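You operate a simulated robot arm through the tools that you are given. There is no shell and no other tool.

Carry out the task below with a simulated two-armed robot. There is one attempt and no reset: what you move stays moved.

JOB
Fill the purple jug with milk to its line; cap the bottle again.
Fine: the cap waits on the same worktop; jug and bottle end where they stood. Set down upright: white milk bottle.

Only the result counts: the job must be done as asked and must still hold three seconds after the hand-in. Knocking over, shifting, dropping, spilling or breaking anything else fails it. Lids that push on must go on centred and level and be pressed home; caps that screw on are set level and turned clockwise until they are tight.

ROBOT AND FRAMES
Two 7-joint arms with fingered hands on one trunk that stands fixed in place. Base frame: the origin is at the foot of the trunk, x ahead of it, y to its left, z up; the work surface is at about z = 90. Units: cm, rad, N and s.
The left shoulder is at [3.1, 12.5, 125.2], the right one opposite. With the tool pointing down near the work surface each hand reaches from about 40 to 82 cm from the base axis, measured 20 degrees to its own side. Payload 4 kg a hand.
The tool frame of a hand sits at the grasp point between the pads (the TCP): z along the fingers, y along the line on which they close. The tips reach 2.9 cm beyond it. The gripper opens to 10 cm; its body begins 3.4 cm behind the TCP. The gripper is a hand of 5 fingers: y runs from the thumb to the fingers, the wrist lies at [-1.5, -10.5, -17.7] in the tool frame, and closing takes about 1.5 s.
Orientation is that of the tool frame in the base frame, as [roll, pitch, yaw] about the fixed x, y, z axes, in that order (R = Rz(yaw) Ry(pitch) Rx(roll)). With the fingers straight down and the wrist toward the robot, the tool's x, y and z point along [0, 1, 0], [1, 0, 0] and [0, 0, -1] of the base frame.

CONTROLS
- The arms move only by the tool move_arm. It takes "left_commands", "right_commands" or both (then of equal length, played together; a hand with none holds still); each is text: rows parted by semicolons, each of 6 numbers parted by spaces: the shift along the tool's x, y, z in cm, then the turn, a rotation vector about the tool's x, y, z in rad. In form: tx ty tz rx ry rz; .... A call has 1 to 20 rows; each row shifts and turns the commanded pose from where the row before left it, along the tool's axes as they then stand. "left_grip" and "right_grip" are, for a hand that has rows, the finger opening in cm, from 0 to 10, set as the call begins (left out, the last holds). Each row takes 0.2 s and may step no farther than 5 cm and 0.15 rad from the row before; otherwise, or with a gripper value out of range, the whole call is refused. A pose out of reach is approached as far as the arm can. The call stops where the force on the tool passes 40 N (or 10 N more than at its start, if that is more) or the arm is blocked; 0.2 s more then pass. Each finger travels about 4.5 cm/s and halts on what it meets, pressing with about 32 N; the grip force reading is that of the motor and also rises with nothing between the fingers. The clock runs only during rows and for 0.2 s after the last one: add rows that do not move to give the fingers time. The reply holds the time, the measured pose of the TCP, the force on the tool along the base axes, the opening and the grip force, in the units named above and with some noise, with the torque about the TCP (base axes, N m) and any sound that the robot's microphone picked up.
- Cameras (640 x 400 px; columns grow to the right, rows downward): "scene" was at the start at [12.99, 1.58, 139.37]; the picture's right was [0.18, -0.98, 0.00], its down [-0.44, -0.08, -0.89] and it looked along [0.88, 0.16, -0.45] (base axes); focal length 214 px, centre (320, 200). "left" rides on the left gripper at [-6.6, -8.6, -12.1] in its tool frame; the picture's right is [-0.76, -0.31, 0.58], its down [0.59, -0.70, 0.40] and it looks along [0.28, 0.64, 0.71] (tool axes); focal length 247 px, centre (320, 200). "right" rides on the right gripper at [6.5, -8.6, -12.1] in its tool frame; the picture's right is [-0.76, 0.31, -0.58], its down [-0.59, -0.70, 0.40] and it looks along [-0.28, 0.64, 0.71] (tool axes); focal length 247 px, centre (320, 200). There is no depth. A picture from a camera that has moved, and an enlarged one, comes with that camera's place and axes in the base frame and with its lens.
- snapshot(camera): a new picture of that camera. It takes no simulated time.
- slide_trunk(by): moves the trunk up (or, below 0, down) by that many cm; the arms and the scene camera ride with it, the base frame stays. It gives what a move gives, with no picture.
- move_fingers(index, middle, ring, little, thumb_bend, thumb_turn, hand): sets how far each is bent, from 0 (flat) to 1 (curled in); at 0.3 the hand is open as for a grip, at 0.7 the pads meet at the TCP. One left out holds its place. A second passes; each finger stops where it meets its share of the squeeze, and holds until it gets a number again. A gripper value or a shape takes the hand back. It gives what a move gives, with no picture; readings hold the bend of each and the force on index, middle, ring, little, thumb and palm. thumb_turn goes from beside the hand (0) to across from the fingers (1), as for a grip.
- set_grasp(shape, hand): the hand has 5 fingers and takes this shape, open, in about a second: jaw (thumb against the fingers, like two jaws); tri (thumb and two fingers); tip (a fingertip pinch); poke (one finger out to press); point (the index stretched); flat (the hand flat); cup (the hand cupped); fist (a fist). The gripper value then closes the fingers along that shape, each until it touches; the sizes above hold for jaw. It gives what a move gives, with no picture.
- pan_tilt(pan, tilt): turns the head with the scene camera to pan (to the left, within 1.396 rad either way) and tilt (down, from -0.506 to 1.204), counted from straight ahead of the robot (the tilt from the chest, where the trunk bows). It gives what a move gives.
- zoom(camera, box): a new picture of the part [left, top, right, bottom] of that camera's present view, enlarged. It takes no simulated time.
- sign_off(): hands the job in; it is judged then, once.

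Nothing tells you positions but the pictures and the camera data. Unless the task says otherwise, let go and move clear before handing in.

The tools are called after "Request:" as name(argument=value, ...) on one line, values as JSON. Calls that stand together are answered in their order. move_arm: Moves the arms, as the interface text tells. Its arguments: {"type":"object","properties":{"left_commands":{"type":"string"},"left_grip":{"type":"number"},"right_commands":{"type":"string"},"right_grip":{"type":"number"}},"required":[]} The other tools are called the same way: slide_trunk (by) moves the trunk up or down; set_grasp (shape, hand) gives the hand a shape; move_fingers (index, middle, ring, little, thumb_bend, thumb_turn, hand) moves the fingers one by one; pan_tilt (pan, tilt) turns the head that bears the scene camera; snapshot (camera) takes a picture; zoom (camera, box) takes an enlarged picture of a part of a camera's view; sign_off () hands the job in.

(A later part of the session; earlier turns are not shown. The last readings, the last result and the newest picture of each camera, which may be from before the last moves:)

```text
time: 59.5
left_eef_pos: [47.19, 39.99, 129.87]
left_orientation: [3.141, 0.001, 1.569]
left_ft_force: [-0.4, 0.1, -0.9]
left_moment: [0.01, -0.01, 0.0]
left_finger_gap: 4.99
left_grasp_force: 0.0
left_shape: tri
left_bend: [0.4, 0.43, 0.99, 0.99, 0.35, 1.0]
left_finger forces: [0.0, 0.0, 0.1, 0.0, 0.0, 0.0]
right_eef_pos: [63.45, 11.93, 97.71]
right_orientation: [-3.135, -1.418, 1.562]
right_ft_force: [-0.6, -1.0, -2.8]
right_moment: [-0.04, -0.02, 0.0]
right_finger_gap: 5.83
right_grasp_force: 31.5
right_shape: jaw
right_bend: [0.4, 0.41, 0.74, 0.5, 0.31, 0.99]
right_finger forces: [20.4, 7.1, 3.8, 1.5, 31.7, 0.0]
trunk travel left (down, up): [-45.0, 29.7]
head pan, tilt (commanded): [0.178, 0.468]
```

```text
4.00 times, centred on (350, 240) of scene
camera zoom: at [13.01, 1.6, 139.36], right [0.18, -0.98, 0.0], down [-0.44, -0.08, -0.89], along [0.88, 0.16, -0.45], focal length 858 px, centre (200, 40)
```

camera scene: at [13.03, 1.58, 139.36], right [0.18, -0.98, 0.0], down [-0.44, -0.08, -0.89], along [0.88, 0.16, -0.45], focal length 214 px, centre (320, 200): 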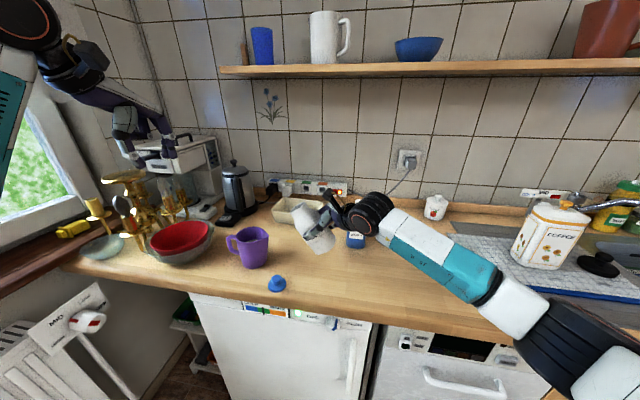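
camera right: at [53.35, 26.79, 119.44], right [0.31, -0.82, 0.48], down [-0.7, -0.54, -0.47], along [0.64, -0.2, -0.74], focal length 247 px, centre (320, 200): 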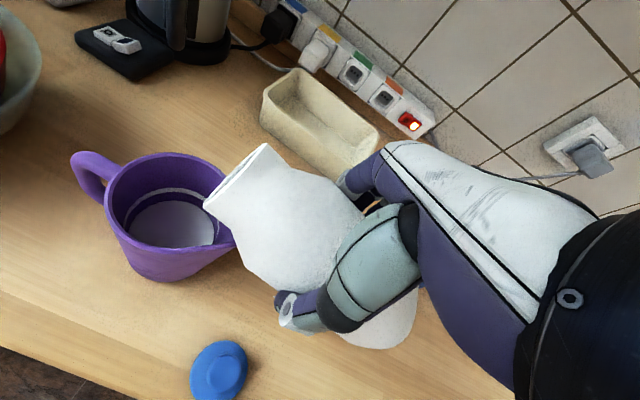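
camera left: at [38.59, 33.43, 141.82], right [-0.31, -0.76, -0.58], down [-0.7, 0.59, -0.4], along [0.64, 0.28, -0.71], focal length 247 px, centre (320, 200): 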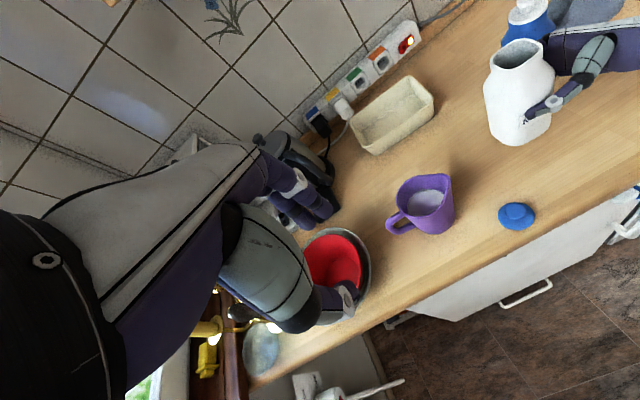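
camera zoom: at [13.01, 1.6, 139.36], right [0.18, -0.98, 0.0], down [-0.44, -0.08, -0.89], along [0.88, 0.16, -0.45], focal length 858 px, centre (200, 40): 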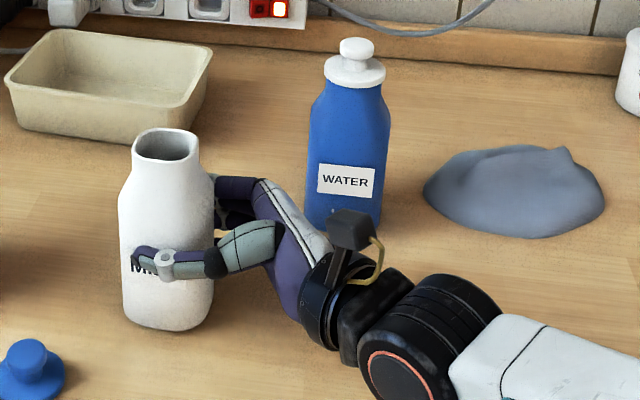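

The bottle now matches its original image footprint. I'll lower the last millimetres to contact.

Request:
move_arm(right_commands="-0.12 0 0.02 0 0 0; 0 0 0 0 0 0")

Request:
move_arm(right_commands="-0.1 0 0.015 0 0 0; 0 0 0 0 0 0")

Request:
zoom(camera="scene", box=[270, 190, 430, 290])

Request:
zoom(camera="left", box=[480, 80, 580, 190])

```text
time: 60.1
left_eef_pos: [47.19, 39.87, 129.75]
left_orientation: [-3.141, -0.001, 1.571]
left_ft_force: [-0.7, -0.9, 0.3]
left_moment: [-0.01, 0.0, 0.0]
left_finger_gap: 5.0
left_grasp_force: 0.1
left_shape: tri
left_bend: [0.4, 0.43, 0.99, 0.99, 0.35, 1.0]
left_finger forces: [0.0, 0.0, 0.1, 0.0, 0.0, 0.0]
right_eef_pos: [63.43, 12.0, 97.65]
right_orientation: [-3.129, -1.419, 1.558]
right_ft_force: [-0.7, -0.4, -2.8]
right_moment: [-0.05, -0.01, 0.0]
right_finger_gap: 5.83
right_grasp_force: 31.6
right_shape: jaw
right_bend: [0.4, 0.41, 0.74, 0.5, 0.31, 0.99]
right_finger forces: [20.4, 7.0, 3.8, 1.5, 31.7, 0.0]
trunk travel left (down, up): [-45.0, 29.7]
head pan, tilt (commanded): [0.178, 0.468]
```

```text
time: 60.7
left_eef_pos: [47.24, 39.83, 129.86]
left_orientation: [-3.141, 0.0, 1.57]
left_ft_force: [0.4, -0.3, -0.8]
left_moment: [0.01, 0.04, 0.0]
left_finger_gap: 5.03
left_grasp_force: 0.1
left_shape: tri
left_bend: [0.4, 0.43, 0.99, 0.99, 0.35, 1.0]
left_finger forces: [0.0, 0.0, 0.0, 0.0, 0.0, 0.0]
right_eef_pos: [63.46, 11.9, 97.71]
right_orientation: [-3.141, -1.42, 1.57]
right_ft_force: [-0.9, -1.0, 1.3]
right_moment: [0.05, -0.05, -0.03]
right_finger_gap: 5.8
right_grasp_force: 32.5
right_shape: jaw
right_bend: [0.4, 0.41, 0.74, 0.5, 0.31, 0.99]
right_finger forces: [20.1, 7.1, 3.9, 1.4, 32.0, 0.0]
trunk travel left (down, up): [-45.0, 29.7]
head pan, tilt (commanded): [0.178, 0.468]
```

```text
4.00 times, centred on (350, 240) of scene
camera zoom: at [12.98, 1.59, 139.37], right [0.18, -0.98, 0.0], down [-0.44, -0.08, -0.89], along [0.88, 0.16, -0.45], focal length 858 px, centre (200, 40)
```

zoom: 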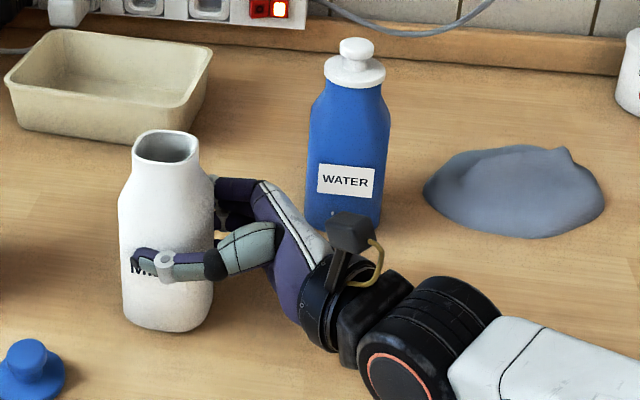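

```text
3.64 times, centred on (530, 135) of left
camera zoom: at [38.57, 33.43, 141.83], right [-0.31, -0.76, -0.58], down [-0.7, 0.59, -0.4], along [0.64, 0.28, -0.71], focal length 898 px, centre (-444, 436)
```

zoom: 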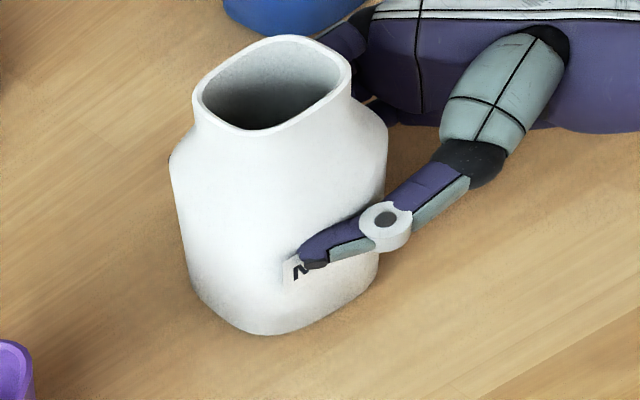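

The bottle is back on the surface (load now carried by the worktop). I'll take the same zooms as before the grasp to check that its footprint matches the original.

Request:
zoom(camera="scene", box=[280, 190, 380, 280])

Request:
zoom(camera="scene", box=[250, 240, 350, 310])

```text
4.44 times, centred on (330, 235) of scene
camera zoom: at [12.98, 1.59, 139.37], right [0.18, -0.98, 0.0], down [-0.44, -0.08, -0.89], along [0.88, 0.16, -0.45], focal length 953 px, centre (276, 44)
```

zoom: 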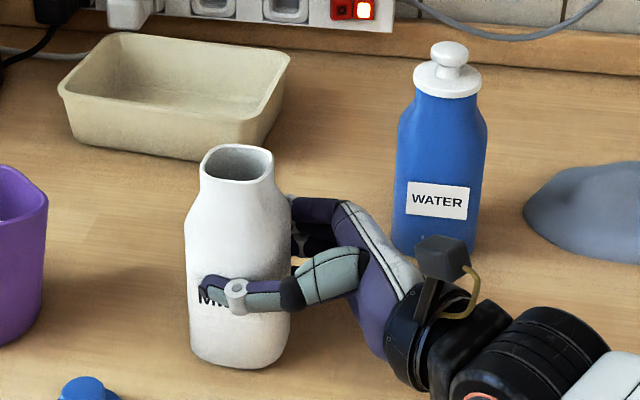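

```text
5.71 times, centred on (300, 275) of scene
camera zoom: at [12.98, 1.59, 139.37], right [0.18, -0.98, 0.0], down [-0.44, -0.08, -0.89], along [0.88, 0.16, -0.45], focal length 1226 px, centre (434, -229)
```

zoom: 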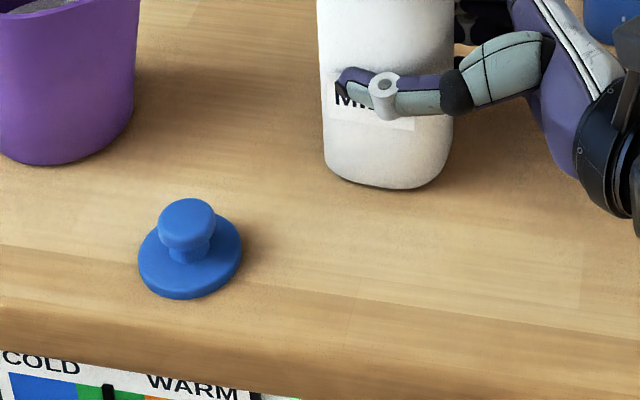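

The footprint matches the original within a pixel or two. Now the left hand goes back for the cap, which still stands at about (53.6, 21).

Request:
move_arm(left_commands="-2.707 0.921 2.1 0 0 0; -2.707 0.921 2.1 0 0 0; -2.707 0.921 2.1 0 0 0; -2.707 0.921 2.1 0 0 0; -2.707 0.921 2.1 0 0 0; -2.707 0.921 2.1 0 0 0; -2.707 0.921 2.1 0 0 0; 0 0 4.2 0 0 0; 0 0 4.2 0 0 0; 0 0 4.2 0 0 0; 0 0 4.2 0 0 0; 0 0 0 0 0 0", left_grip=5)

Request:
zoom(camera="left", box=[230, 150, 430, 320])

Request:
zoom(camera="scene", box=[230, 220, 350, 310])

Request:
zoom(camera="right", box=[60, 0, 320, 240])

```text
time: 63.3
left_eef_pos: [53.42, 20.9, 98.12]
left_orientation: [3.14, 0.0, 1.572]
left_ft_force: [0.7, 0.2, -0.5]
left_moment: [0.01, 0.01, 0.02]
left_finger_gap: 4.98
left_grasp_force: 0.1
left_shape: tri
left_bend: [0.4, 0.43, 0.99, 0.99, 0.35, 1.0]
left_finger forces: [0.0, 0.0, 0.0, 0.1, 0.0, 0.0]
right_eef_pos: [63.54, 12.0, 97.53]
right_orientation: [-3.137, -1.422, 1.568]
right_ft_force: [0.7, -0.3, 3.2]
right_moment: [0.05, -0.14, 0.01]
right_finger_gap: 5.85
right_grasp_force: 31.7
right_shape: jaw
right_bend: [0.4, 0.41, 0.74, 0.5, 0.31, 0.99]
right_finger forces: [20.0, 7.2, 4.1, 1.7, 31.8, 0.0]
trunk travel left (down, up): [-45.0, 29.7]
head pan, tilt (commanded): [0.178, 0.468]
```

```text
2.35 times, centred on (330, 235) of left
camera zoom: at [44.7, 14.39, 110.11], right [-0.31, -0.76, -0.58], down [-0.7, 0.59, -0.4], along [0.64, 0.28, -0.71], focal length 581 px, centre (296, 118)
```

zoom: 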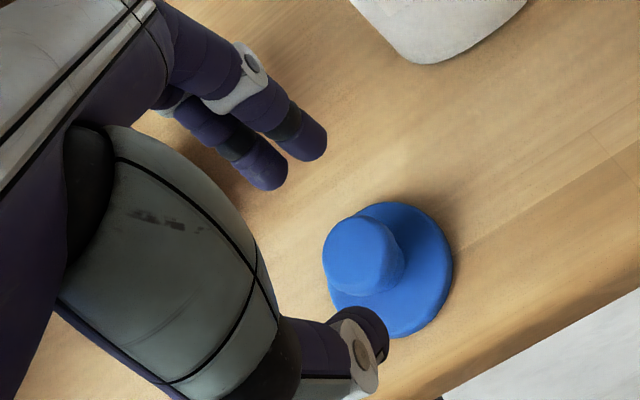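

```text
4.44 times, centred on (290, 265) of scene
camera zoom: at [12.96, 1.57, 139.37], right [0.18, -0.98, 0.0], down [-0.44, -0.08, -0.89], along [0.88, 0.16, -0.45], focal length 953 px, centre (453, -89)
```

zoom: 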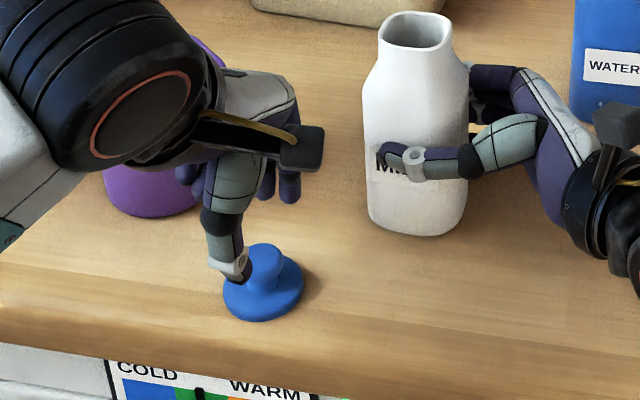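

```text
1.67 times, centred on (190, 120) of right
camera zoom: at [54.98, 0.94, 105.81], right [0.31, -0.68, -0.66], down [-0.7, 0.31, -0.64], along [0.64, 0.66, -0.39], focal length 412 px, centre (537, 333)
```

zoom: 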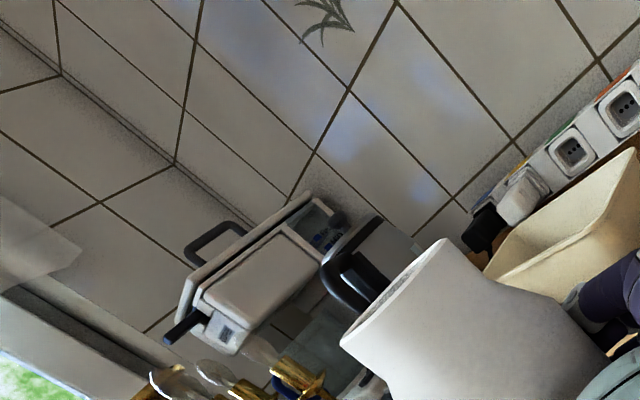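

The right camera shows the bottle mouth at exactly the same place relative to the right hand as before, so the bottle hasn't slipped in the grip. I'll lower the left hand around the knob with a slight forward correction.

Request:
move_arm(left_commands="0 0.25 1.5 0 0 0; 0 0 1.5 0 0 0; 0 0 1.0 0 0 0; 0 0 0.45 0 0 0; 0 0 0 0 0 0")

Request:
zoom(camera="left", box=[230, 150, 430, 320])

Request:
zoom(camera="scene", box=[250, 255, 310, 300])

```text
time: 64.5
left_eef_pos: [53.59, 20.68, 93.76]
left_orientation: [3.141, 0.0, 1.57]
left_ft_force: [-0.6, -0.7, 0.1]
left_moment: [-0.03, -0.02, 0.0]
left_finger_gap: 5.03
left_grasp_force: 0.2
left_shape: tri
left_bend: [0.4, 0.43, 0.99, 0.99, 0.35, 1.0]
left_finger forces: [0.0, 0.0, 0.0, 0.0, 0.0, 0.0]
right_eef_pos: [63.41, 11.87, 97.48]
right_orientation: [3.141, -1.42, 1.573]
right_ft_force: [0.4, -0.7, 2.4]
right_moment: [0.04, -0.11, -0.03]
right_finger_gap: 5.8
right_grasp_force: 32.0
right_shape: jaw
right_bend: [0.4, 0.41, 0.74, 0.5, 0.31, 0.99]
right_finger forces: [20.0, 7.1, 4.2, 1.6, 31.9, 0.1]
trunk travel left (down, up): [-45.0, 29.7]
head pan, tilt (commanded): [0.178, 0.468]
```

```text
2.35 times, centred on (330, 235) of left
camera zoom: at [44.98, 14.24, 105.76], right [-0.31, -0.76, -0.58], down [-0.7, 0.59, -0.4], along [0.64, 0.28, -0.71], focal length 581 px, centre (296, 118)
```

zoom: 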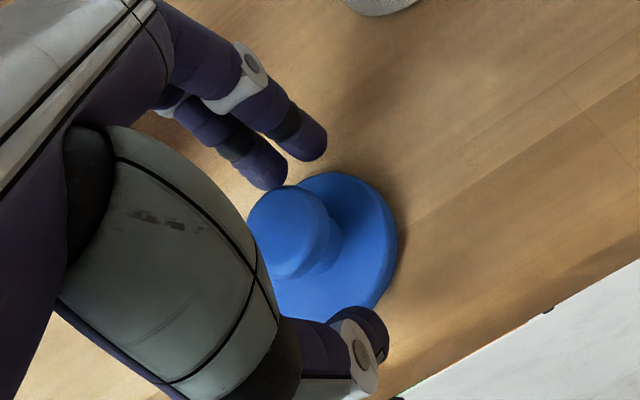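

```text
8.89 times, centred on (280, 278) of scene
camera zoom: at [12.96, 1.58, 139.37], right [0.18, -0.98, 0.0], down [-0.44, -0.08, -0.89], along [0.88, 0.16, -0.45], focal length 1906 px, centre (676, -489)
```

zoom: 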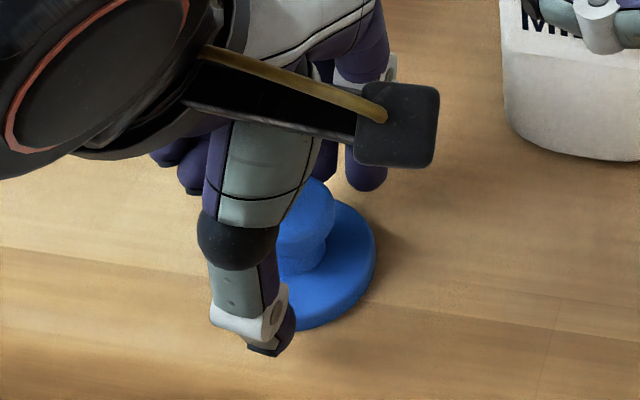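

The relative pose matches the one at release. Closing the pinch on the knob's neck.

Request:
move_arm(left_commands="0 0 0 0 0 0; 0 0 0 0 0 0; 0 0 0 0 0 0; 0 0 0 0 0 0; 0 0 0 0 0 0; 0 0 0 0 0 0; 0 0 0 0 0 0; 0 0 0 0 0 0", left_grip=1.5)

Request:
zoom(camera="left", box=[230, 150, 430, 320])

Request:
zoom(camera="scene", box=[250, 255, 310, 300])

```text
time: 66.3
left_eef_pos: [53.56, 20.74, 93.82]
left_orientation: [-3.141, 0.003, 1.571]
left_ft_force: [-0.4, 0.0, 0.5]
left_moment: [0.0, -0.04, 0.02]
left_finger_gap: 1.27
left_grasp_force: 32.6
left_shape: tri
left_bend: [0.7, 0.6, 1.0, 1.0, 0.73, 1.0]
left_finger forces: [10.3, 22.3, 0.0, 0.0, 33.0, 0.0]
right_eef_pos: [63.46, 11.91, 97.5]
right_orientation: [-3.139, -1.421, 1.568]
right_ft_force: [0.6, 0.4, 1.5]
right_moment: [0.09, -0.13, 0.0]
right_finger_gap: 5.83
right_grasp_force: 32.1
right_shape: jaw
right_bend: [0.4, 0.41, 0.74, 0.5, 0.31, 0.99]
right_finger forces: [20.0, 7.2, 4.2, 1.6, 31.9, 0.0]
trunk travel left (down, up): [-45.0, 29.7]
head pan, tilt (commanded): [0.178, 0.468]
```

```text
2.35 times, centred on (330, 235) of left
camera zoom: at [44.98, 14.25, 105.78], right [-0.31, -0.76, -0.58], down [-0.7, 0.59, -0.4], along [0.64, 0.28, -0.71], focal length 581 px, centre (296, 118)
```

zoom: 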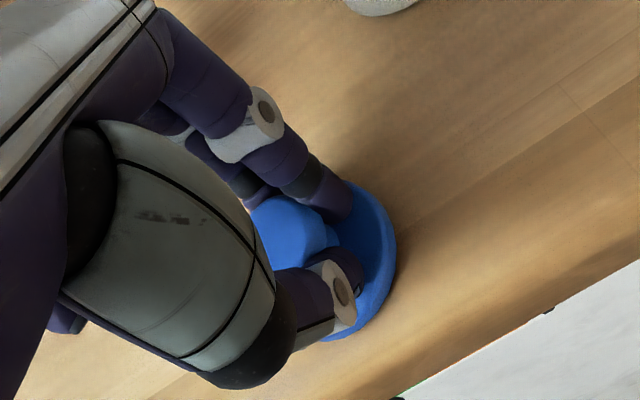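

```text
8.89 times, centred on (280, 278) of scene
camera zoom: at [12.96, 1.58, 139.37], right [0.18, -0.98, 0.0], down [-0.44, -0.08, -0.89], along [0.88, 0.16, -0.45], focal length 1906 px, centre (676, -489)
```

zoom: 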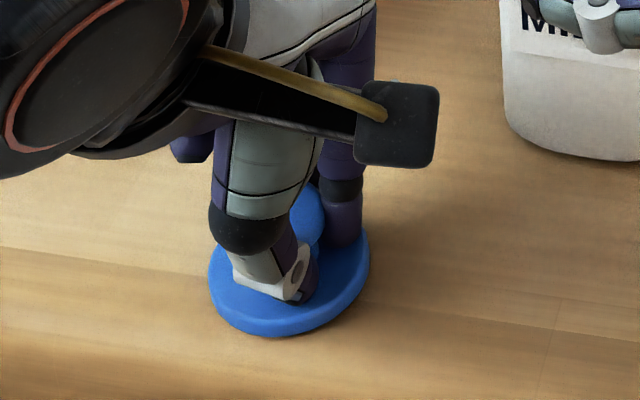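

The cap is held, but the index wraps a bit more than before (gap 1.27 against 1.9), meaning the hand is slightly off centre in y. I'll reopen, re-centre and grip again.

Request:
move_arm(left_commands="0 0 0 0 0 0; 0 0 0 0 0 0; 0 0 0 0 0 0; 0 0 0 0 0 0; 0 0 0 0 0 0; 0 0 0 0 0 0", left_grip=5)

Request:
zoom(camera="left", box=[230, 150, 430, 320])

Request:
zoom(camera="scene", box=[250, 255, 310, 300])

```text
time: 67.7
left_eef_pos: [53.62, 20.8, 93.9]
left_orientation: [-3.141, 0.0, 1.572]
left_ft_force: [0.2, 0.3, -0.3]
left_moment: [0.01, 0.01, -0.01]
left_finger_gap: 5.0
left_grasp_force: 0.1
left_shape: tri
left_bend: [0.4, 0.43, 0.99, 0.99, 0.35, 1.0]
left_finger forces: [0.0, 0.1, 0.1, 0.1, 0.0, 0.1]
right_eef_pos: [63.57, 12.03, 97.47]
right_orientation: [3.136, -1.421, 1.575]
right_ft_force: [0.1, -0.4, 2.6]
right_moment: [0.1, -0.12, -0.02]
right_finger_gap: 5.82
right_grasp_force: 32.1
right_shape: jaw
right_bend: [0.4, 0.41, 0.74, 0.5, 0.31, 0.99]
right_finger forces: [20.0, 7.2, 4.2, 1.6, 32.0, 0.1]
trunk travel left (down, up): [-45.0, 29.7]
head pan, tilt (commanded): [0.178, 0.468]
```

```text
2.35 times, centred on (330, 235) of left
camera zoom: at [44.98, 14.25, 105.78], right [-0.31, -0.76, -0.58], down [-0.7, 0.59, -0.4], along [0.64, 0.28, -0.71], focal length 581 px, centre (296, 118)
```

zoom: 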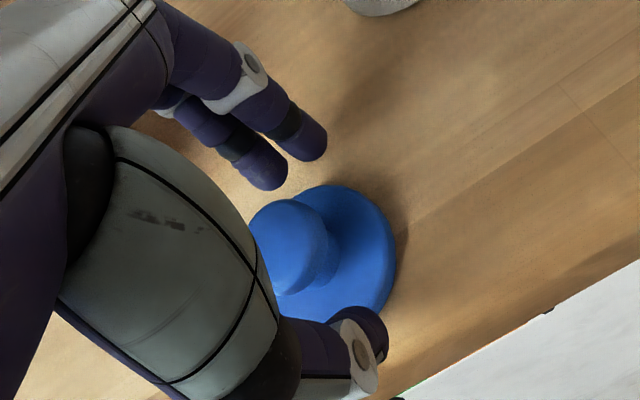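

```text
8.89 times, centred on (280, 278) of scene
camera zoom: at [12.96, 1.58, 139.37], right [0.18, -0.98, 0.0], down [-0.44, -0.08, -0.89], along [0.88, 0.16, -0.45], focal length 1906 px, centre (676, -489)
```

zoom: 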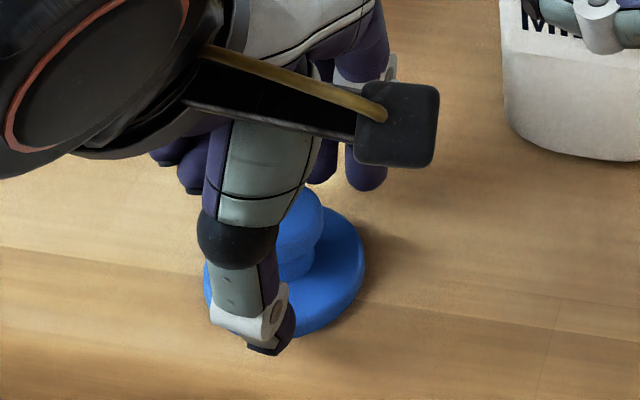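

The cap shifted about 0.4 cm toward the thumb side. I'll re-centre the hand on the knob, go slightly deeper, and close again.

Request:
move_arm(left_commands="0.25 -0.35 0.15 0 0 0; 0 0 0 0 0 0")

Request:
move_arm(left_commands="0 0 0 0 0 0; 0 0 0 0 0 0; 0 0 0 0 0 0; 0 0 0 0 0 0; 0 0 0 0 0 0; 0 0 0 0 0 0; 0 0 0 0 0 0; 0 0 0 0 0 0", left_grip=1.8)

Request:
zoom(camera="left", box=[230, 150, 430, 320])

Request:
zoom(camera="scene", box=[250, 255, 310, 300])

```text
time: 68.3
left_eef_pos: [53.16, 21.03, 93.68]
left_orientation: [-3.141, 0.0, 1.571]
left_ft_force: [0.9, -0.2, -1.0]
left_moment: [-0.01, 0.0, -0.02]
left_finger_gap: 4.97
left_grasp_force: 0.2
left_shape: tri
left_bend: [0.4, 0.43, 0.99, 0.99, 0.35, 1.0]
left_finger forces: [0.1, 0.0, 0.0, 0.0, 0.0, 0.1]
right_eef_pos: [63.46, 11.97, 97.58]
right_orientation: [3.132, -1.42, 1.581]
right_ft_force: [0.7, 0.2, 2.7]
right_moment: [0.09, -0.13, -0.02]
right_finger_gap: 5.82
right_grasp_force: 32.1
right_shape: jaw
right_bend: [0.4, 0.41, 0.74, 0.5, 0.31, 0.99]
right_finger forces: [19.9, 7.4, 4.2, 1.5, 31.8, 0.0]
trunk travel left (down, up): [-45.0, 29.7]
head pan, tilt (commanded): [0.178, 0.468]
```

```text
time: 70.1
left_eef_pos: [53.32, 21.15, 93.7]
left_orientation: [-3.141, 0.001, 1.571]
left_ft_force: [1.4, -0.1, 2.1]
left_moment: [0.05, -0.06, -0.01]
left_finger_gap: 1.88
left_grasp_force: 0.2
left_shape: tri
left_bend: [0.6, 0.57, 0.99, 0.99, 0.53, 1.0]
left_finger forces: [0.0, 4.2, 0.0, 0.0, 1.1, 0.1]
right_eef_pos: [63.49, 11.95, 97.57]
right_orientation: [3.139, -1.42, 1.572]
right_ft_force: [-0.1, -0.4, 2.1]
right_moment: [0.08, -0.14, 0.01]
right_finger_gap: 5.8
right_grasp_force: 32.0
right_shape: jaw
right_bend: [0.4, 0.41, 0.74, 0.5, 0.31, 0.99]
right_finger forces: [20.1, 7.3, 4.3, 1.6, 31.7, 0.1]
trunk travel left (down, up): [-45.0, 29.7]
head pan, tilt (commanded): [0.178, 0.468]
```

```text
2.35 times, centred on (330, 235) of left
camera zoom: at [44.61, 14.54, 105.64], right [-0.31, -0.76, -0.58], down [-0.7, 0.59, -0.4], along [0.64, 0.28, -0.71], focal length 581 px, centre (296, 118)
```

zoom: 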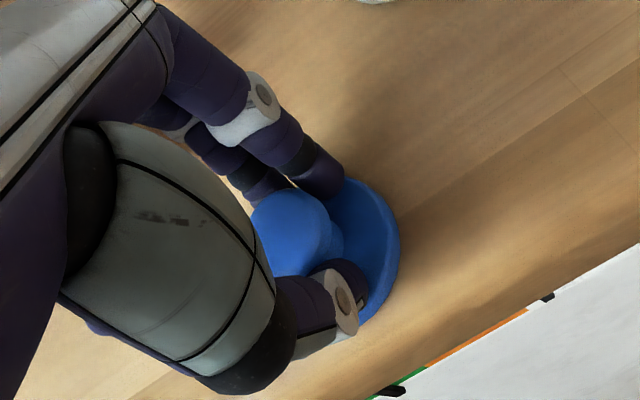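

```text
8.89 times, centred on (280, 278) of scene
camera zoom: at [12.95, 1.57, 139.37], right [0.18, -0.98, 0.0], down [-0.44, -0.08, -0.89], along [0.88, 0.16, -0.45], focal length 1906 px, centre (676, -489)
```

zoom: 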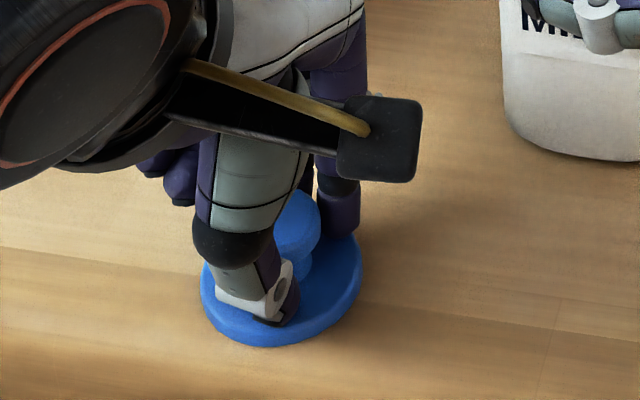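

Light contact is balanced now; I'll squeeze properly.

Request:
move_arm(left_commands="0 0 0 0 0 0; 0 0 0 0 0 0; 0 0 0 0 0 0; 0 0 0 0 0 0; 0 0 0 0 0 0", left_grip=1.2)

Request:
zoom(camera="left", box=[230, 150, 430, 320])

Request:
zoom(camera="scene", box=[250, 255, 310, 300])

```text
time: 71.3
left_eef_pos: [53.24, 21.07, 93.64]
left_orientation: [3.141, 0.0, 1.569]
left_ft_force: [-0.6, -0.2, 1.1]
left_moment: [0.04, -0.03, -0.03]
left_finger_gap: 1.42
left_grasp_force: 32.4
left_shape: tri
left_bend: [0.68, 0.58, 1.0, 1.0, 0.73, 1.0]
left_finger forces: [10.9, 23.1, 0.1, 0.0, 35.5, 0.0]
right_eef_pos: [63.34, 11.92, 97.46]
right_orientation: [-3.14, -1.42, 1.568]
right_ft_force: [-0.4, -1.4, 1.8]
right_moment: [0.07, -0.12, -0.04]
right_finger_gap: 5.8
right_grasp_force: 32.3
right_shape: jaw
right_bend: [0.4, 0.41, 0.74, 0.5, 0.31, 0.99]
right_finger forces: [20.0, 7.3, 4.3, 1.6, 31.7, 0.1]
trunk travel left (down, up): [-45.0, 29.7]
head pan, tilt (commanded): [0.178, 0.468]
```

```text
2.35 times, centred on (330, 235) of left
camera zoom: at [44.61, 14.53, 105.61], right [-0.31, -0.76, -0.58], down [-0.7, 0.59, -0.4], along [0.64, 0.28, -0.71], focal length 581 px, centre (296, 118)
```

zoom: 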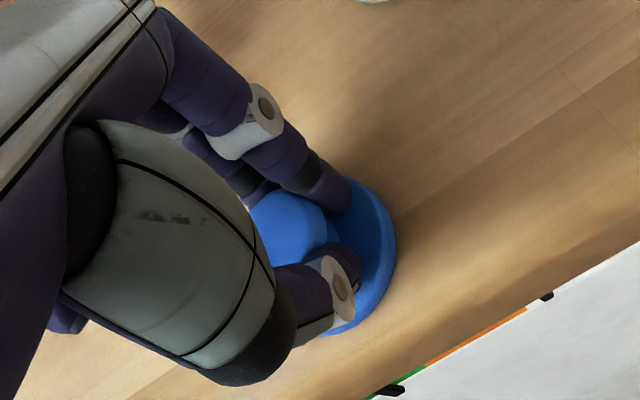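

```text
8.89 times, centred on (280, 278) of scene
camera zoom: at [12.96, 1.57, 139.37], right [0.18, -0.98, 0.0], down [-0.44, -0.08, -0.89], along [0.88, 0.16, -0.45], focal length 1906 px, centre (676, -489)
```

zoom: 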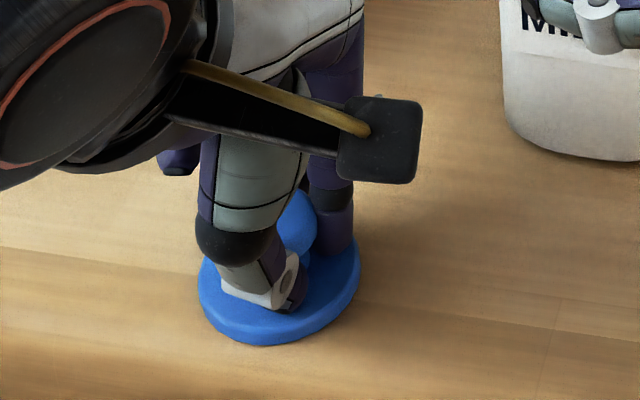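

The cap is held firmly and centred on the TCP. I'll lift it and carry it over the bottle mouth, staying well above.

Request:
move_arm(left_commands="0 0 -1 0 0 0; 0 0 -3 0 0 0; 0 0 -4.6 0 0 0; 0 0 -4.8 0 0 0; 0 0 -4.8 0 0 0; 0 0 -4.2 0 0 0; -2.7 3.2 0 0 0 0; -2.7 3.2 0 0 0 0; -2.7 3.2 0 0 0 0; 0 0 0 0 0 0")

Request:
zoom(camera="right", box=[0, 0, 320, 240])

Request:
zoom(camera="scene", box=[270, 140, 390, 290])

Request:
zoom(camera="left", box=[230, 120, 450, 320])

```text
time: 73.5
left_eef_pos: [63.07, 12.96, 116.12]
left_orientation: [3.14, 0.002, 1.57]
left_ft_force: [0.0, -0.5, 0.8]
left_moment: [0.01, -0.01, 0.0]
left_finger_gap: 1.39
left_grasp_force: 32.2
left_shape: tri
left_bend: [0.69, 0.59, 1.0, 1.0, 0.73, 1.0]
left_finger forces: [11.5, 26.4, 0.0, 0.0, 33.8, 0.0]
right_eef_pos: [63.47, 11.9, 97.51]
right_orientation: [3.131, -1.419, 1.58]
right_ft_force: [0.3, -0.5, 3.1]
right_moment: [0.08, -0.1, -0.01]
right_finger_gap: 5.82
right_grasp_force: 31.9
right_shape: jaw
right_bend: [0.4, 0.41, 0.74, 0.5, 0.31, 0.99]
right_finger forces: [20.2, 7.2, 4.1, 1.4, 31.8, 0.0]
trunk travel left (down, up): [-45.0, 29.7]
head pan, tilt (commanded): [0.178, 0.468]
```

```text
1.67 times, centred on (160, 120) of right
camera zoom: at [54.99, 0.94, 105.81], right [0.31, -0.68, -0.66], down [-0.7, 0.31, -0.64], along [0.64, 0.66, -0.39], focal length 412 px, centre (587, 333)
```

zoom: 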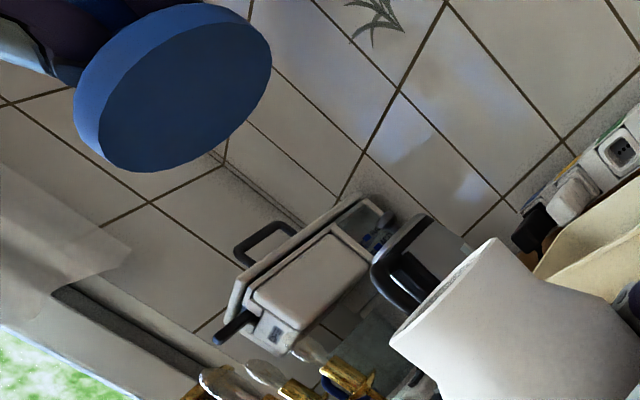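

```text
2.67 times, centred on (330, 215) of scene
camera zoom: at [12.96, 1.59, 139.37], right [0.18, -0.98, 0.0], down [-0.44, -0.08, -0.89], along [0.88, 0.16, -0.45], focal length 572 px, centre (293, 160)
```

zoom: 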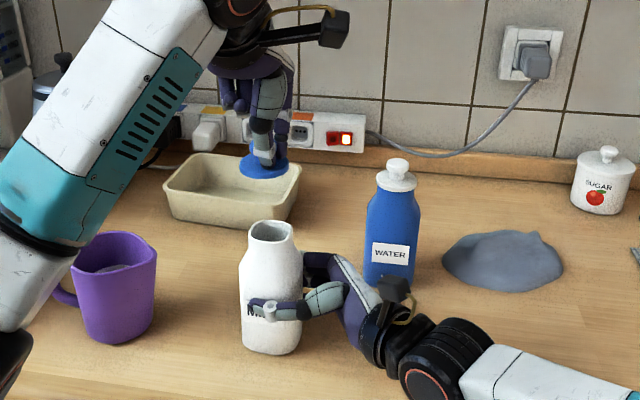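

```text
2.00 times, centred on (340, 220) of left
camera zoom: at [54.44, 6.49, 128.07], right [-0.31, -0.76, -0.58], down [-0.7, 0.59, -0.4], along [0.64, 0.28, -0.71], focal length 494 px, centre (280, 160)
```

zoom: 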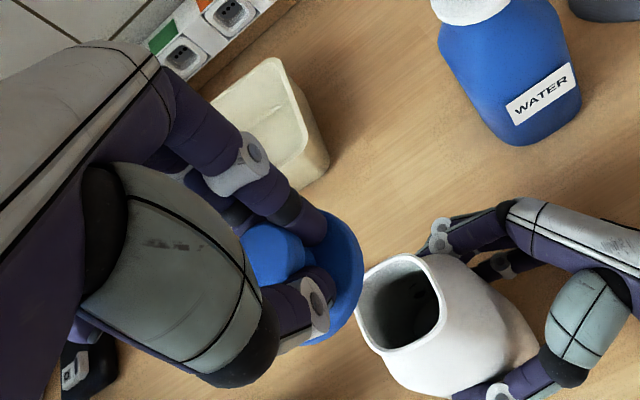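

The cap hangs above the mouth. I'll check its level and alignment more closely from the scene and right cameras.

Request:
zoom(camera="right", box=[0, 0, 180, 120])

Request:
zoom(camera="scene", box=[300, 180, 340, 220])

Request:
zoom(camera="scene", box=[290, 190, 350, 250])

```text
3.33 times, centred on (90, 60) of right
camera zoom: at [54.99, 0.94, 105.81], right [0.31, -0.68, -0.66], down [-0.7, 0.31, -0.64], along [0.64, 0.66, -0.39], focal length 823 px, centre (1087, 667)
```

zoom: 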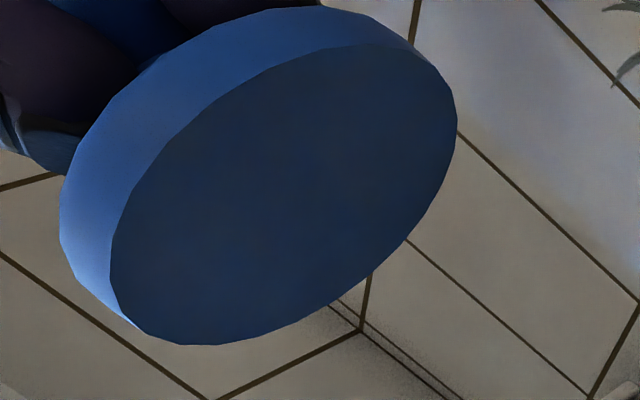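

```text
10.00 times, centred on (320, 200) of scene
camera zoom: at [12.96, 1.59, 139.37], right [0.18, -0.98, 0.0], down [-0.44, -0.08, -0.89], along [0.88, 0.16, -0.45], focal length 2145 px, centre (320, 200)
```

zoom: 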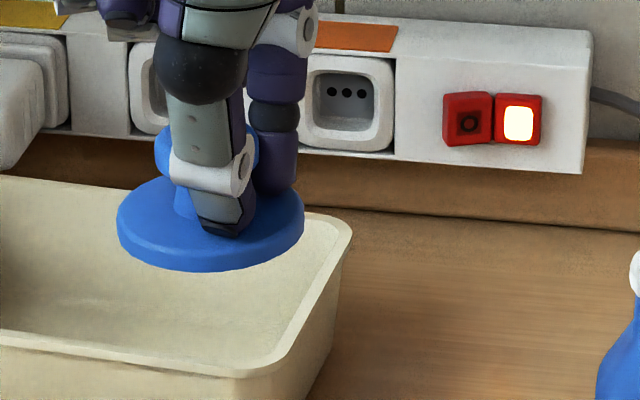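

```text
6.67 times, centred on (320, 220) of scene
camera zoom: at [12.96, 1.59, 139.37], right [0.18, -0.98, 0.0], down [-0.44, -0.08, -0.89], along [0.88, 0.16, -0.45], focal length 1430 px, centre (320, 67)
```

zoom: 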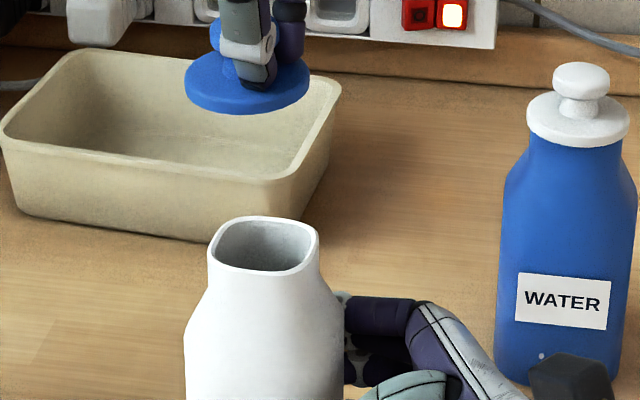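

The cap is level in the pinch, but it sits about 0.5 cm to the left (+y) of the mouth axis. I'll shift it and come down to about 2 cm above the mouth for fine alignment.

Request:
move_arm(left_commands="-0.5 0 2.5 0 0 0; 0 0 2.5 0 0 0; 0 0 0 0 0 0")

Request:
zoom(camera="right", box=[100, 20, 320, 240])

Request:
zoom(camera="scene", box=[290, 190, 350, 250])

Request:
zoom(camera="left", box=[230, 120, 450, 320])

```text
time: 74.3
left_eef_pos: [63.03, 12.5, 110.91]
left_orientation: [3.141, -0.001, 1.571]
left_ft_force: [0.7, -0.2, 0.3]
left_moment: [-0.01, 0.02, 0.03]
left_finger_gap: 1.36
left_grasp_force: 31.9
left_shape: tri
left_bend: [0.69, 0.59, 1.0, 1.0, 0.73, 1.0]
left_finger forces: [11.2, 26.9, 0.0, 0.0, 34.3, 0.1]
right_eef_pos: [63.45, 11.98, 97.64]
right_orientation: [3.139, -1.42, 1.573]
right_ft_force: [-0.1, -0.7, 2.5]
right_moment: [0.08, -0.1, -0.01]
right_finger_gap: 5.8
right_grasp_force: 32.5
right_shape: jaw
right_bend: [0.4, 0.41, 0.74, 0.5, 0.31, 0.99]
right_finger forces: [20.2, 7.2, 4.1, 1.5, 31.8, 0.1]
trunk travel left (down, up): [-45.0, 29.7]
head pan, tilt (commanded): [0.178, 0.468]
```

```text
1.82 times, centred on (210, 130) of right
camera zoom: at [54.99, 0.93, 105.8], right [0.31, -0.68, -0.66], down [-0.7, 0.31, -0.64], along [0.64, 0.66, -0.39], focal length 449 px, centre (520, 327)
```

zoom: 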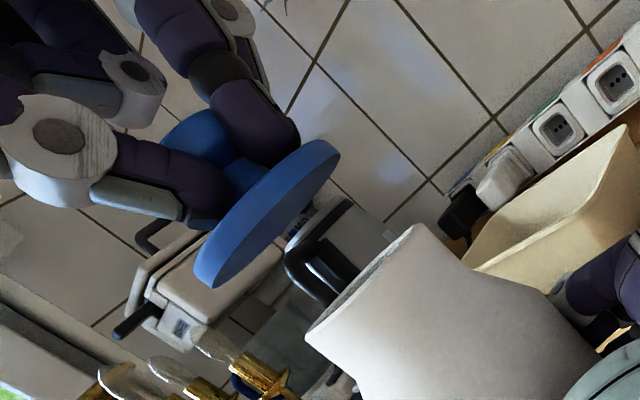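

```text
6.67 times, centred on (320, 220) of scene
camera zoom: at [12.97, 1.56, 139.37], right [0.18, -0.98, 0.0], down [-0.44, -0.08, -0.89], along [0.88, 0.16, -0.45], focal length 1430 px, centre (320, 67)
```

zoom: 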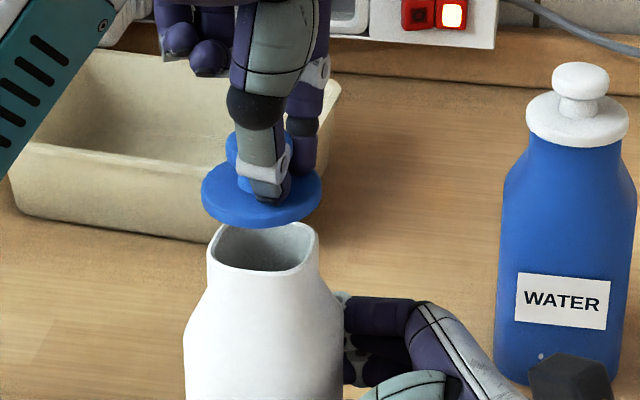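

```text
2.00 times, centred on (340, 220) of left
camera zoom: at [54.32, 5.94, 122.92], right [-0.31, -0.76, -0.58], down [-0.7, 0.59, -0.4], along [0.64, 0.28, -0.71], focal length 494 px, centre (280, 160)
```

zoom: 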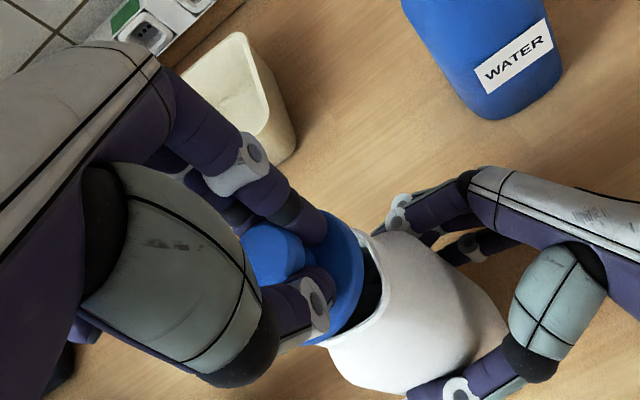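

The cap is now aligned with the mouth to within about 0.1–0.2 cm in both directions. I'll lower it to just above the rim and re-check.

Request:
move_arm(left_commands="0 0 1.0 0 0 0; 0 0 0.8 0 0 0; 0 0 0 0 0 0")

Request:
zoom(camera="right", box=[100, 20, 320, 240])

Request:
zoom(camera="scene", box=[290, 200, 340, 245])

Request:
zoom(camera="left", box=[280, 170, 440, 320])

```text
time: 75.1
left_eef_pos: [62.95, 12.42, 109.21]
left_orientation: [3.141, 0.001, 1.571]
left_ft_force: [-0.5, 0.4, 0.0]
left_moment: [0.02, 0.0, 0.04]
left_finger_gap: 1.4
left_grasp_force: 31.8
left_shape: tri
left_bend: [0.69, 0.59, 1.0, 1.0, 0.73, 1.0]
left_finger forces: [11.3, 27.0, 0.1, 0.0, 34.6, 0.0]
right_eef_pos: [63.46, 11.93, 97.5]
right_orientation: [3.129, -1.421, 1.582]
right_ft_force: [0.3, -0.4, 2.4]
right_moment: [0.03, -0.16, -0.01]
right_finger_gap: 5.79
right_grasp_force: 31.7
right_shape: jaw
right_bend: [0.4, 0.41, 0.74, 0.5, 0.31, 0.99]
right_finger forces: [20.2, 7.2, 4.1, 1.5, 31.8, 0.0]
trunk travel left (down, up): [-45.0, 29.7]
head pan, tilt (commanded): [0.178, 0.468]
```

```text
1.82 times, centred on (210, 130) of right
camera zoom: at [54.99, 0.93, 105.8], right [0.31, -0.68, -0.66], down [-0.7, 0.31, -0.64], along [0.64, 0.66, -0.39], focal length 449 px, centre (520, 327)
```

zoom: 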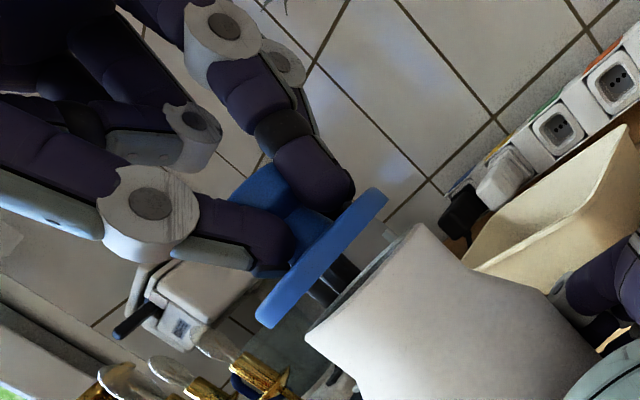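

```text
8.89 times, centred on (315, 222) of scene
camera zoom: at [12.97, 1.57, 139.37], right [0.18, -0.98, 0.0], down [-0.44, -0.08, -0.89], along [0.88, 0.16, -0.45], focal length 1906 px, centre (364, 0)
```

zoom: 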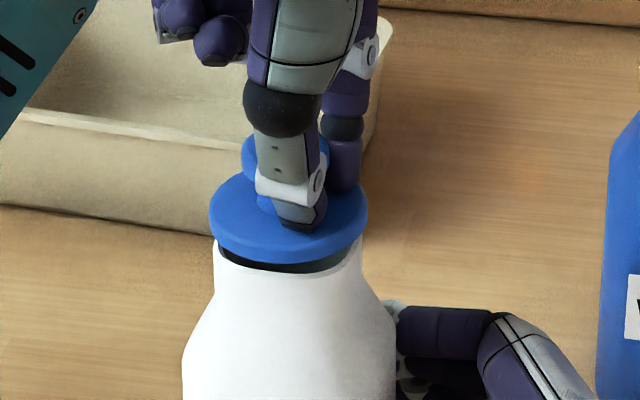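

```text
2.67 times, centred on (360, 245) of left
camera zoom: at [54.35, 5.91, 121.18], right [-0.31, -0.76, -0.58], down [-0.7, 0.59, -0.4], along [0.64, 0.28, -0.71], focal length 659 px, centre (213, 80)
```

zoom: 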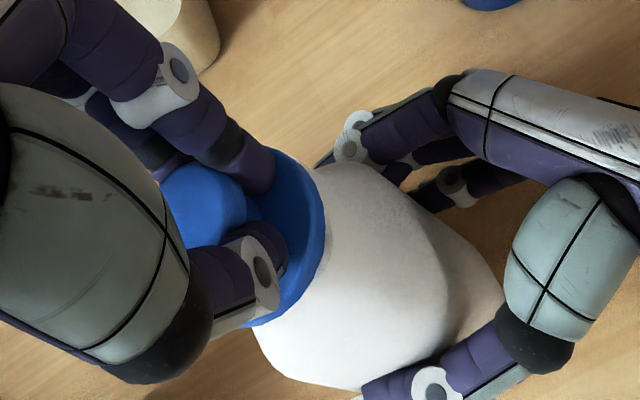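

Alignment looks good: cap and neck are centred on each other in both views, with a gap of about 0.8 cm. I'll lower it gently to contact.

Request:
move_arm(left_commands="0 0.08 0.4 0 0 0; 0 0 0.2 0 0 0; 0 0 0 0 0 0")

Request:
zoom(camera="right", box=[100, 20, 320, 240])

Request:
zoom(camera="scene", box=[290, 200, 340, 245])

```text
time: 75.9
left_eef_pos: [63.07, 12.3, 108.56]
left_orientation: [-3.14, 0.0, 1.57]
left_ft_force: [0.1, -0.3, -1.3]
left_moment: [-0.01, 0.01, -0.01]
left_finger_gap: 1.38
left_grasp_force: 31.7
left_shape: tri
left_bend: [0.69, 0.59, 1.0, 1.0, 0.73, 1.0]
left_finger forces: [11.3, 27.1, 0.0, 0.0, 34.6, 0.0]
right_eef_pos: [63.44, 11.86, 97.43]
right_orientation: [-3.137, -1.421, 1.564]
right_ft_force: [-0.6, -0.6, 2.3]
right_moment: [0.04, -0.16, 0.03]
right_finger_gap: 5.78
right_grasp_force: 31.7
right_shape: jaw
right_bend: [0.4, 0.41, 0.74, 0.5, 0.31, 0.99]
right_finger forces: [20.2, 7.2, 4.2, 1.6, 31.7, 0.0]
trunk travel left (down, up): [-45.0, 29.7]
head pan, tilt (commanded): [0.178, 0.468]
```

```text
1.82 times, centred on (210, 130) of right
camera zoom: at [54.99, 0.93, 105.8], right [0.31, -0.68, -0.66], down [-0.7, 0.31, -0.64], along [0.64, 0.66, -0.39], focal length 449 px, centre (520, 327)
```

zoom: 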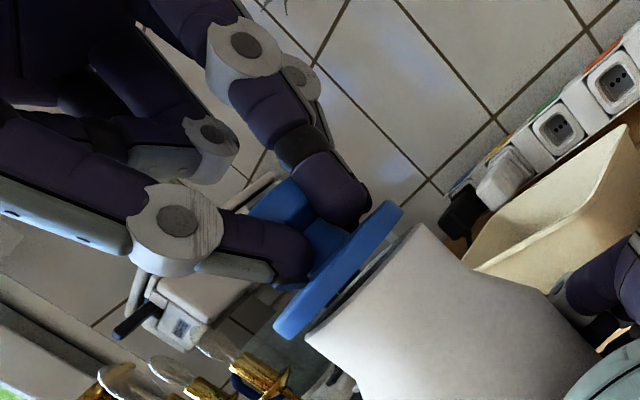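

```text
8.89 times, centred on (315, 222) of scene
camera zoom: at [12.97, 1.57, 139.37], right [0.18, -0.98, 0.0], down [-0.44, -0.08, -0.89], along [0.88, 0.16, -0.45], focal length 1906 px, centre (364, 0)
```

zoom: 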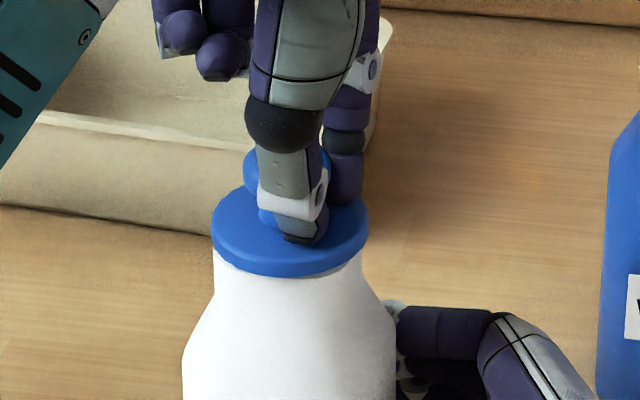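

The cap is hovering just above the rim. From both views it needs about 0.15 cm forward and 0.08 cm left; I'll apply that and descend to contact.

Request:
move_arm(left_commands="0.08 0.15 0.05 0 0 0; 0 0 0.1 0 0 0; 0 0 0 0 0 0")

Request:
move_arm(left_commands="0 0 0.1 0 0 0; 0 0 0 0 0 0")

Request:
zoom(camera="right", box=[100, 20, 320, 240])

Request:
zoom(camera="scene", box=[290, 200, 340, 245])

```text
time: 76.7
left_eef_pos: [63.1, 12.57, 108.43]
left_orientation: [-3.141, 0.001, 1.571]
left_ft_force: [0.1, 0.1, 0.2]
left_moment: [-0.03, -0.03, -0.02]
left_finger_gap: 1.36
left_grasp_force: 32.7
left_shape: tri
left_bend: [0.69, 0.59, 1.0, 1.0, 0.73, 1.0]
left_finger forces: [11.3, 27.1, 0.0, 0.0, 34.7, 0.1]
right_eef_pos: [63.44, 11.97, 97.5]
right_orientation: [-3.134, -1.421, 1.562]
right_ft_force: [0.1, -0.6, 2.1]
right_moment: [0.05, -0.15, -0.04]
right_finger_gap: 5.8
right_grasp_force: 31.5
right_shape: jaw
right_bend: [0.4, 0.41, 0.74, 0.5, 0.31, 0.99]
right_finger forces: [20.2, 7.3, 4.0, 1.5, 31.7, 0.0]
trunk travel left (down, up): [-45.0, 29.7]
head pan, tilt (commanded): [0.178, 0.468]
```

```text
time: 77.3
left_eef_pos: [63.12, 12.47, 108.32]
left_orientation: [3.141, -0.001, 1.57]
left_ft_force: [0.1, -0.2, 0.0]
left_moment: [-0.04, -0.01, -0.01]
left_finger_gap: 1.39
left_grasp_force: 32.3
left_shape: tri
left_bend: [0.69, 0.59, 1.0, 1.0, 0.73, 1.0]
left_finger forces: [11.3, 27.1, 0.1, 0.1, 34.7, 0.0]
right_eef_pos: [63.42, 11.93, 97.45]
right_orientation: [3.138, -1.421, 1.573]
right_ft_force: [1.0, -0.2, 3.7]
right_moment: [0.08, -0.18, -0.02]
right_finger_gap: 5.81
right_grasp_force: 32.0
right_shape: jaw
right_bend: [0.4, 0.41, 0.74, 0.5, 0.31, 0.99]
right_finger forces: [20.1, 7.2, 4.1, 1.6, 31.6, 0.0]
trunk travel left (down, up): [-45.0, 29.7]
head pan, tilt (commanded): [0.178, 0.468]
```

```text
1.82 times, centred on (210, 130) of right
camera zoom: at [54.99, 0.93, 105.8], right [0.31, -0.68, -0.66], down [-0.7, 0.31, -0.64], along [0.64, 0.66, -0.39], focal length 449 px, centre (520, 327)
```

zoom: 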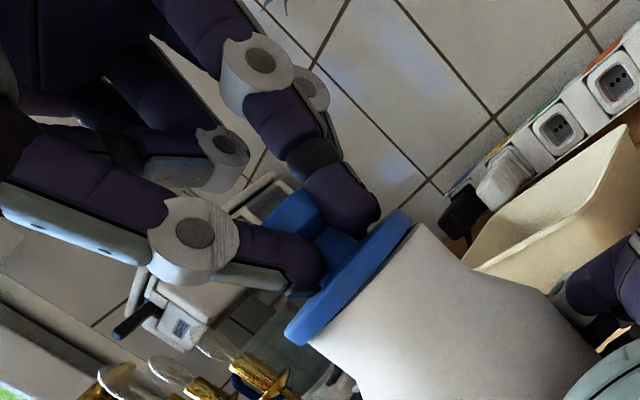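

```text
8.89 times, centred on (315, 222) of scene
camera zoom: at [12.97, 1.57, 139.37], right [0.18, -0.98, 0.0], down [-0.44, -0.08, -0.89], along [0.88, 0.16, -0.45], focal length 1906 px, centre (364, 0)
```

zoom: 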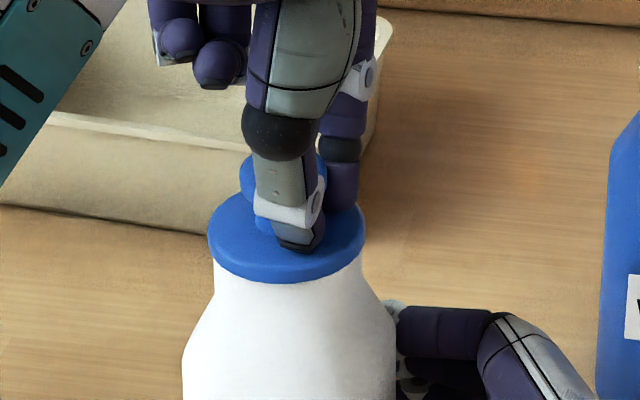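

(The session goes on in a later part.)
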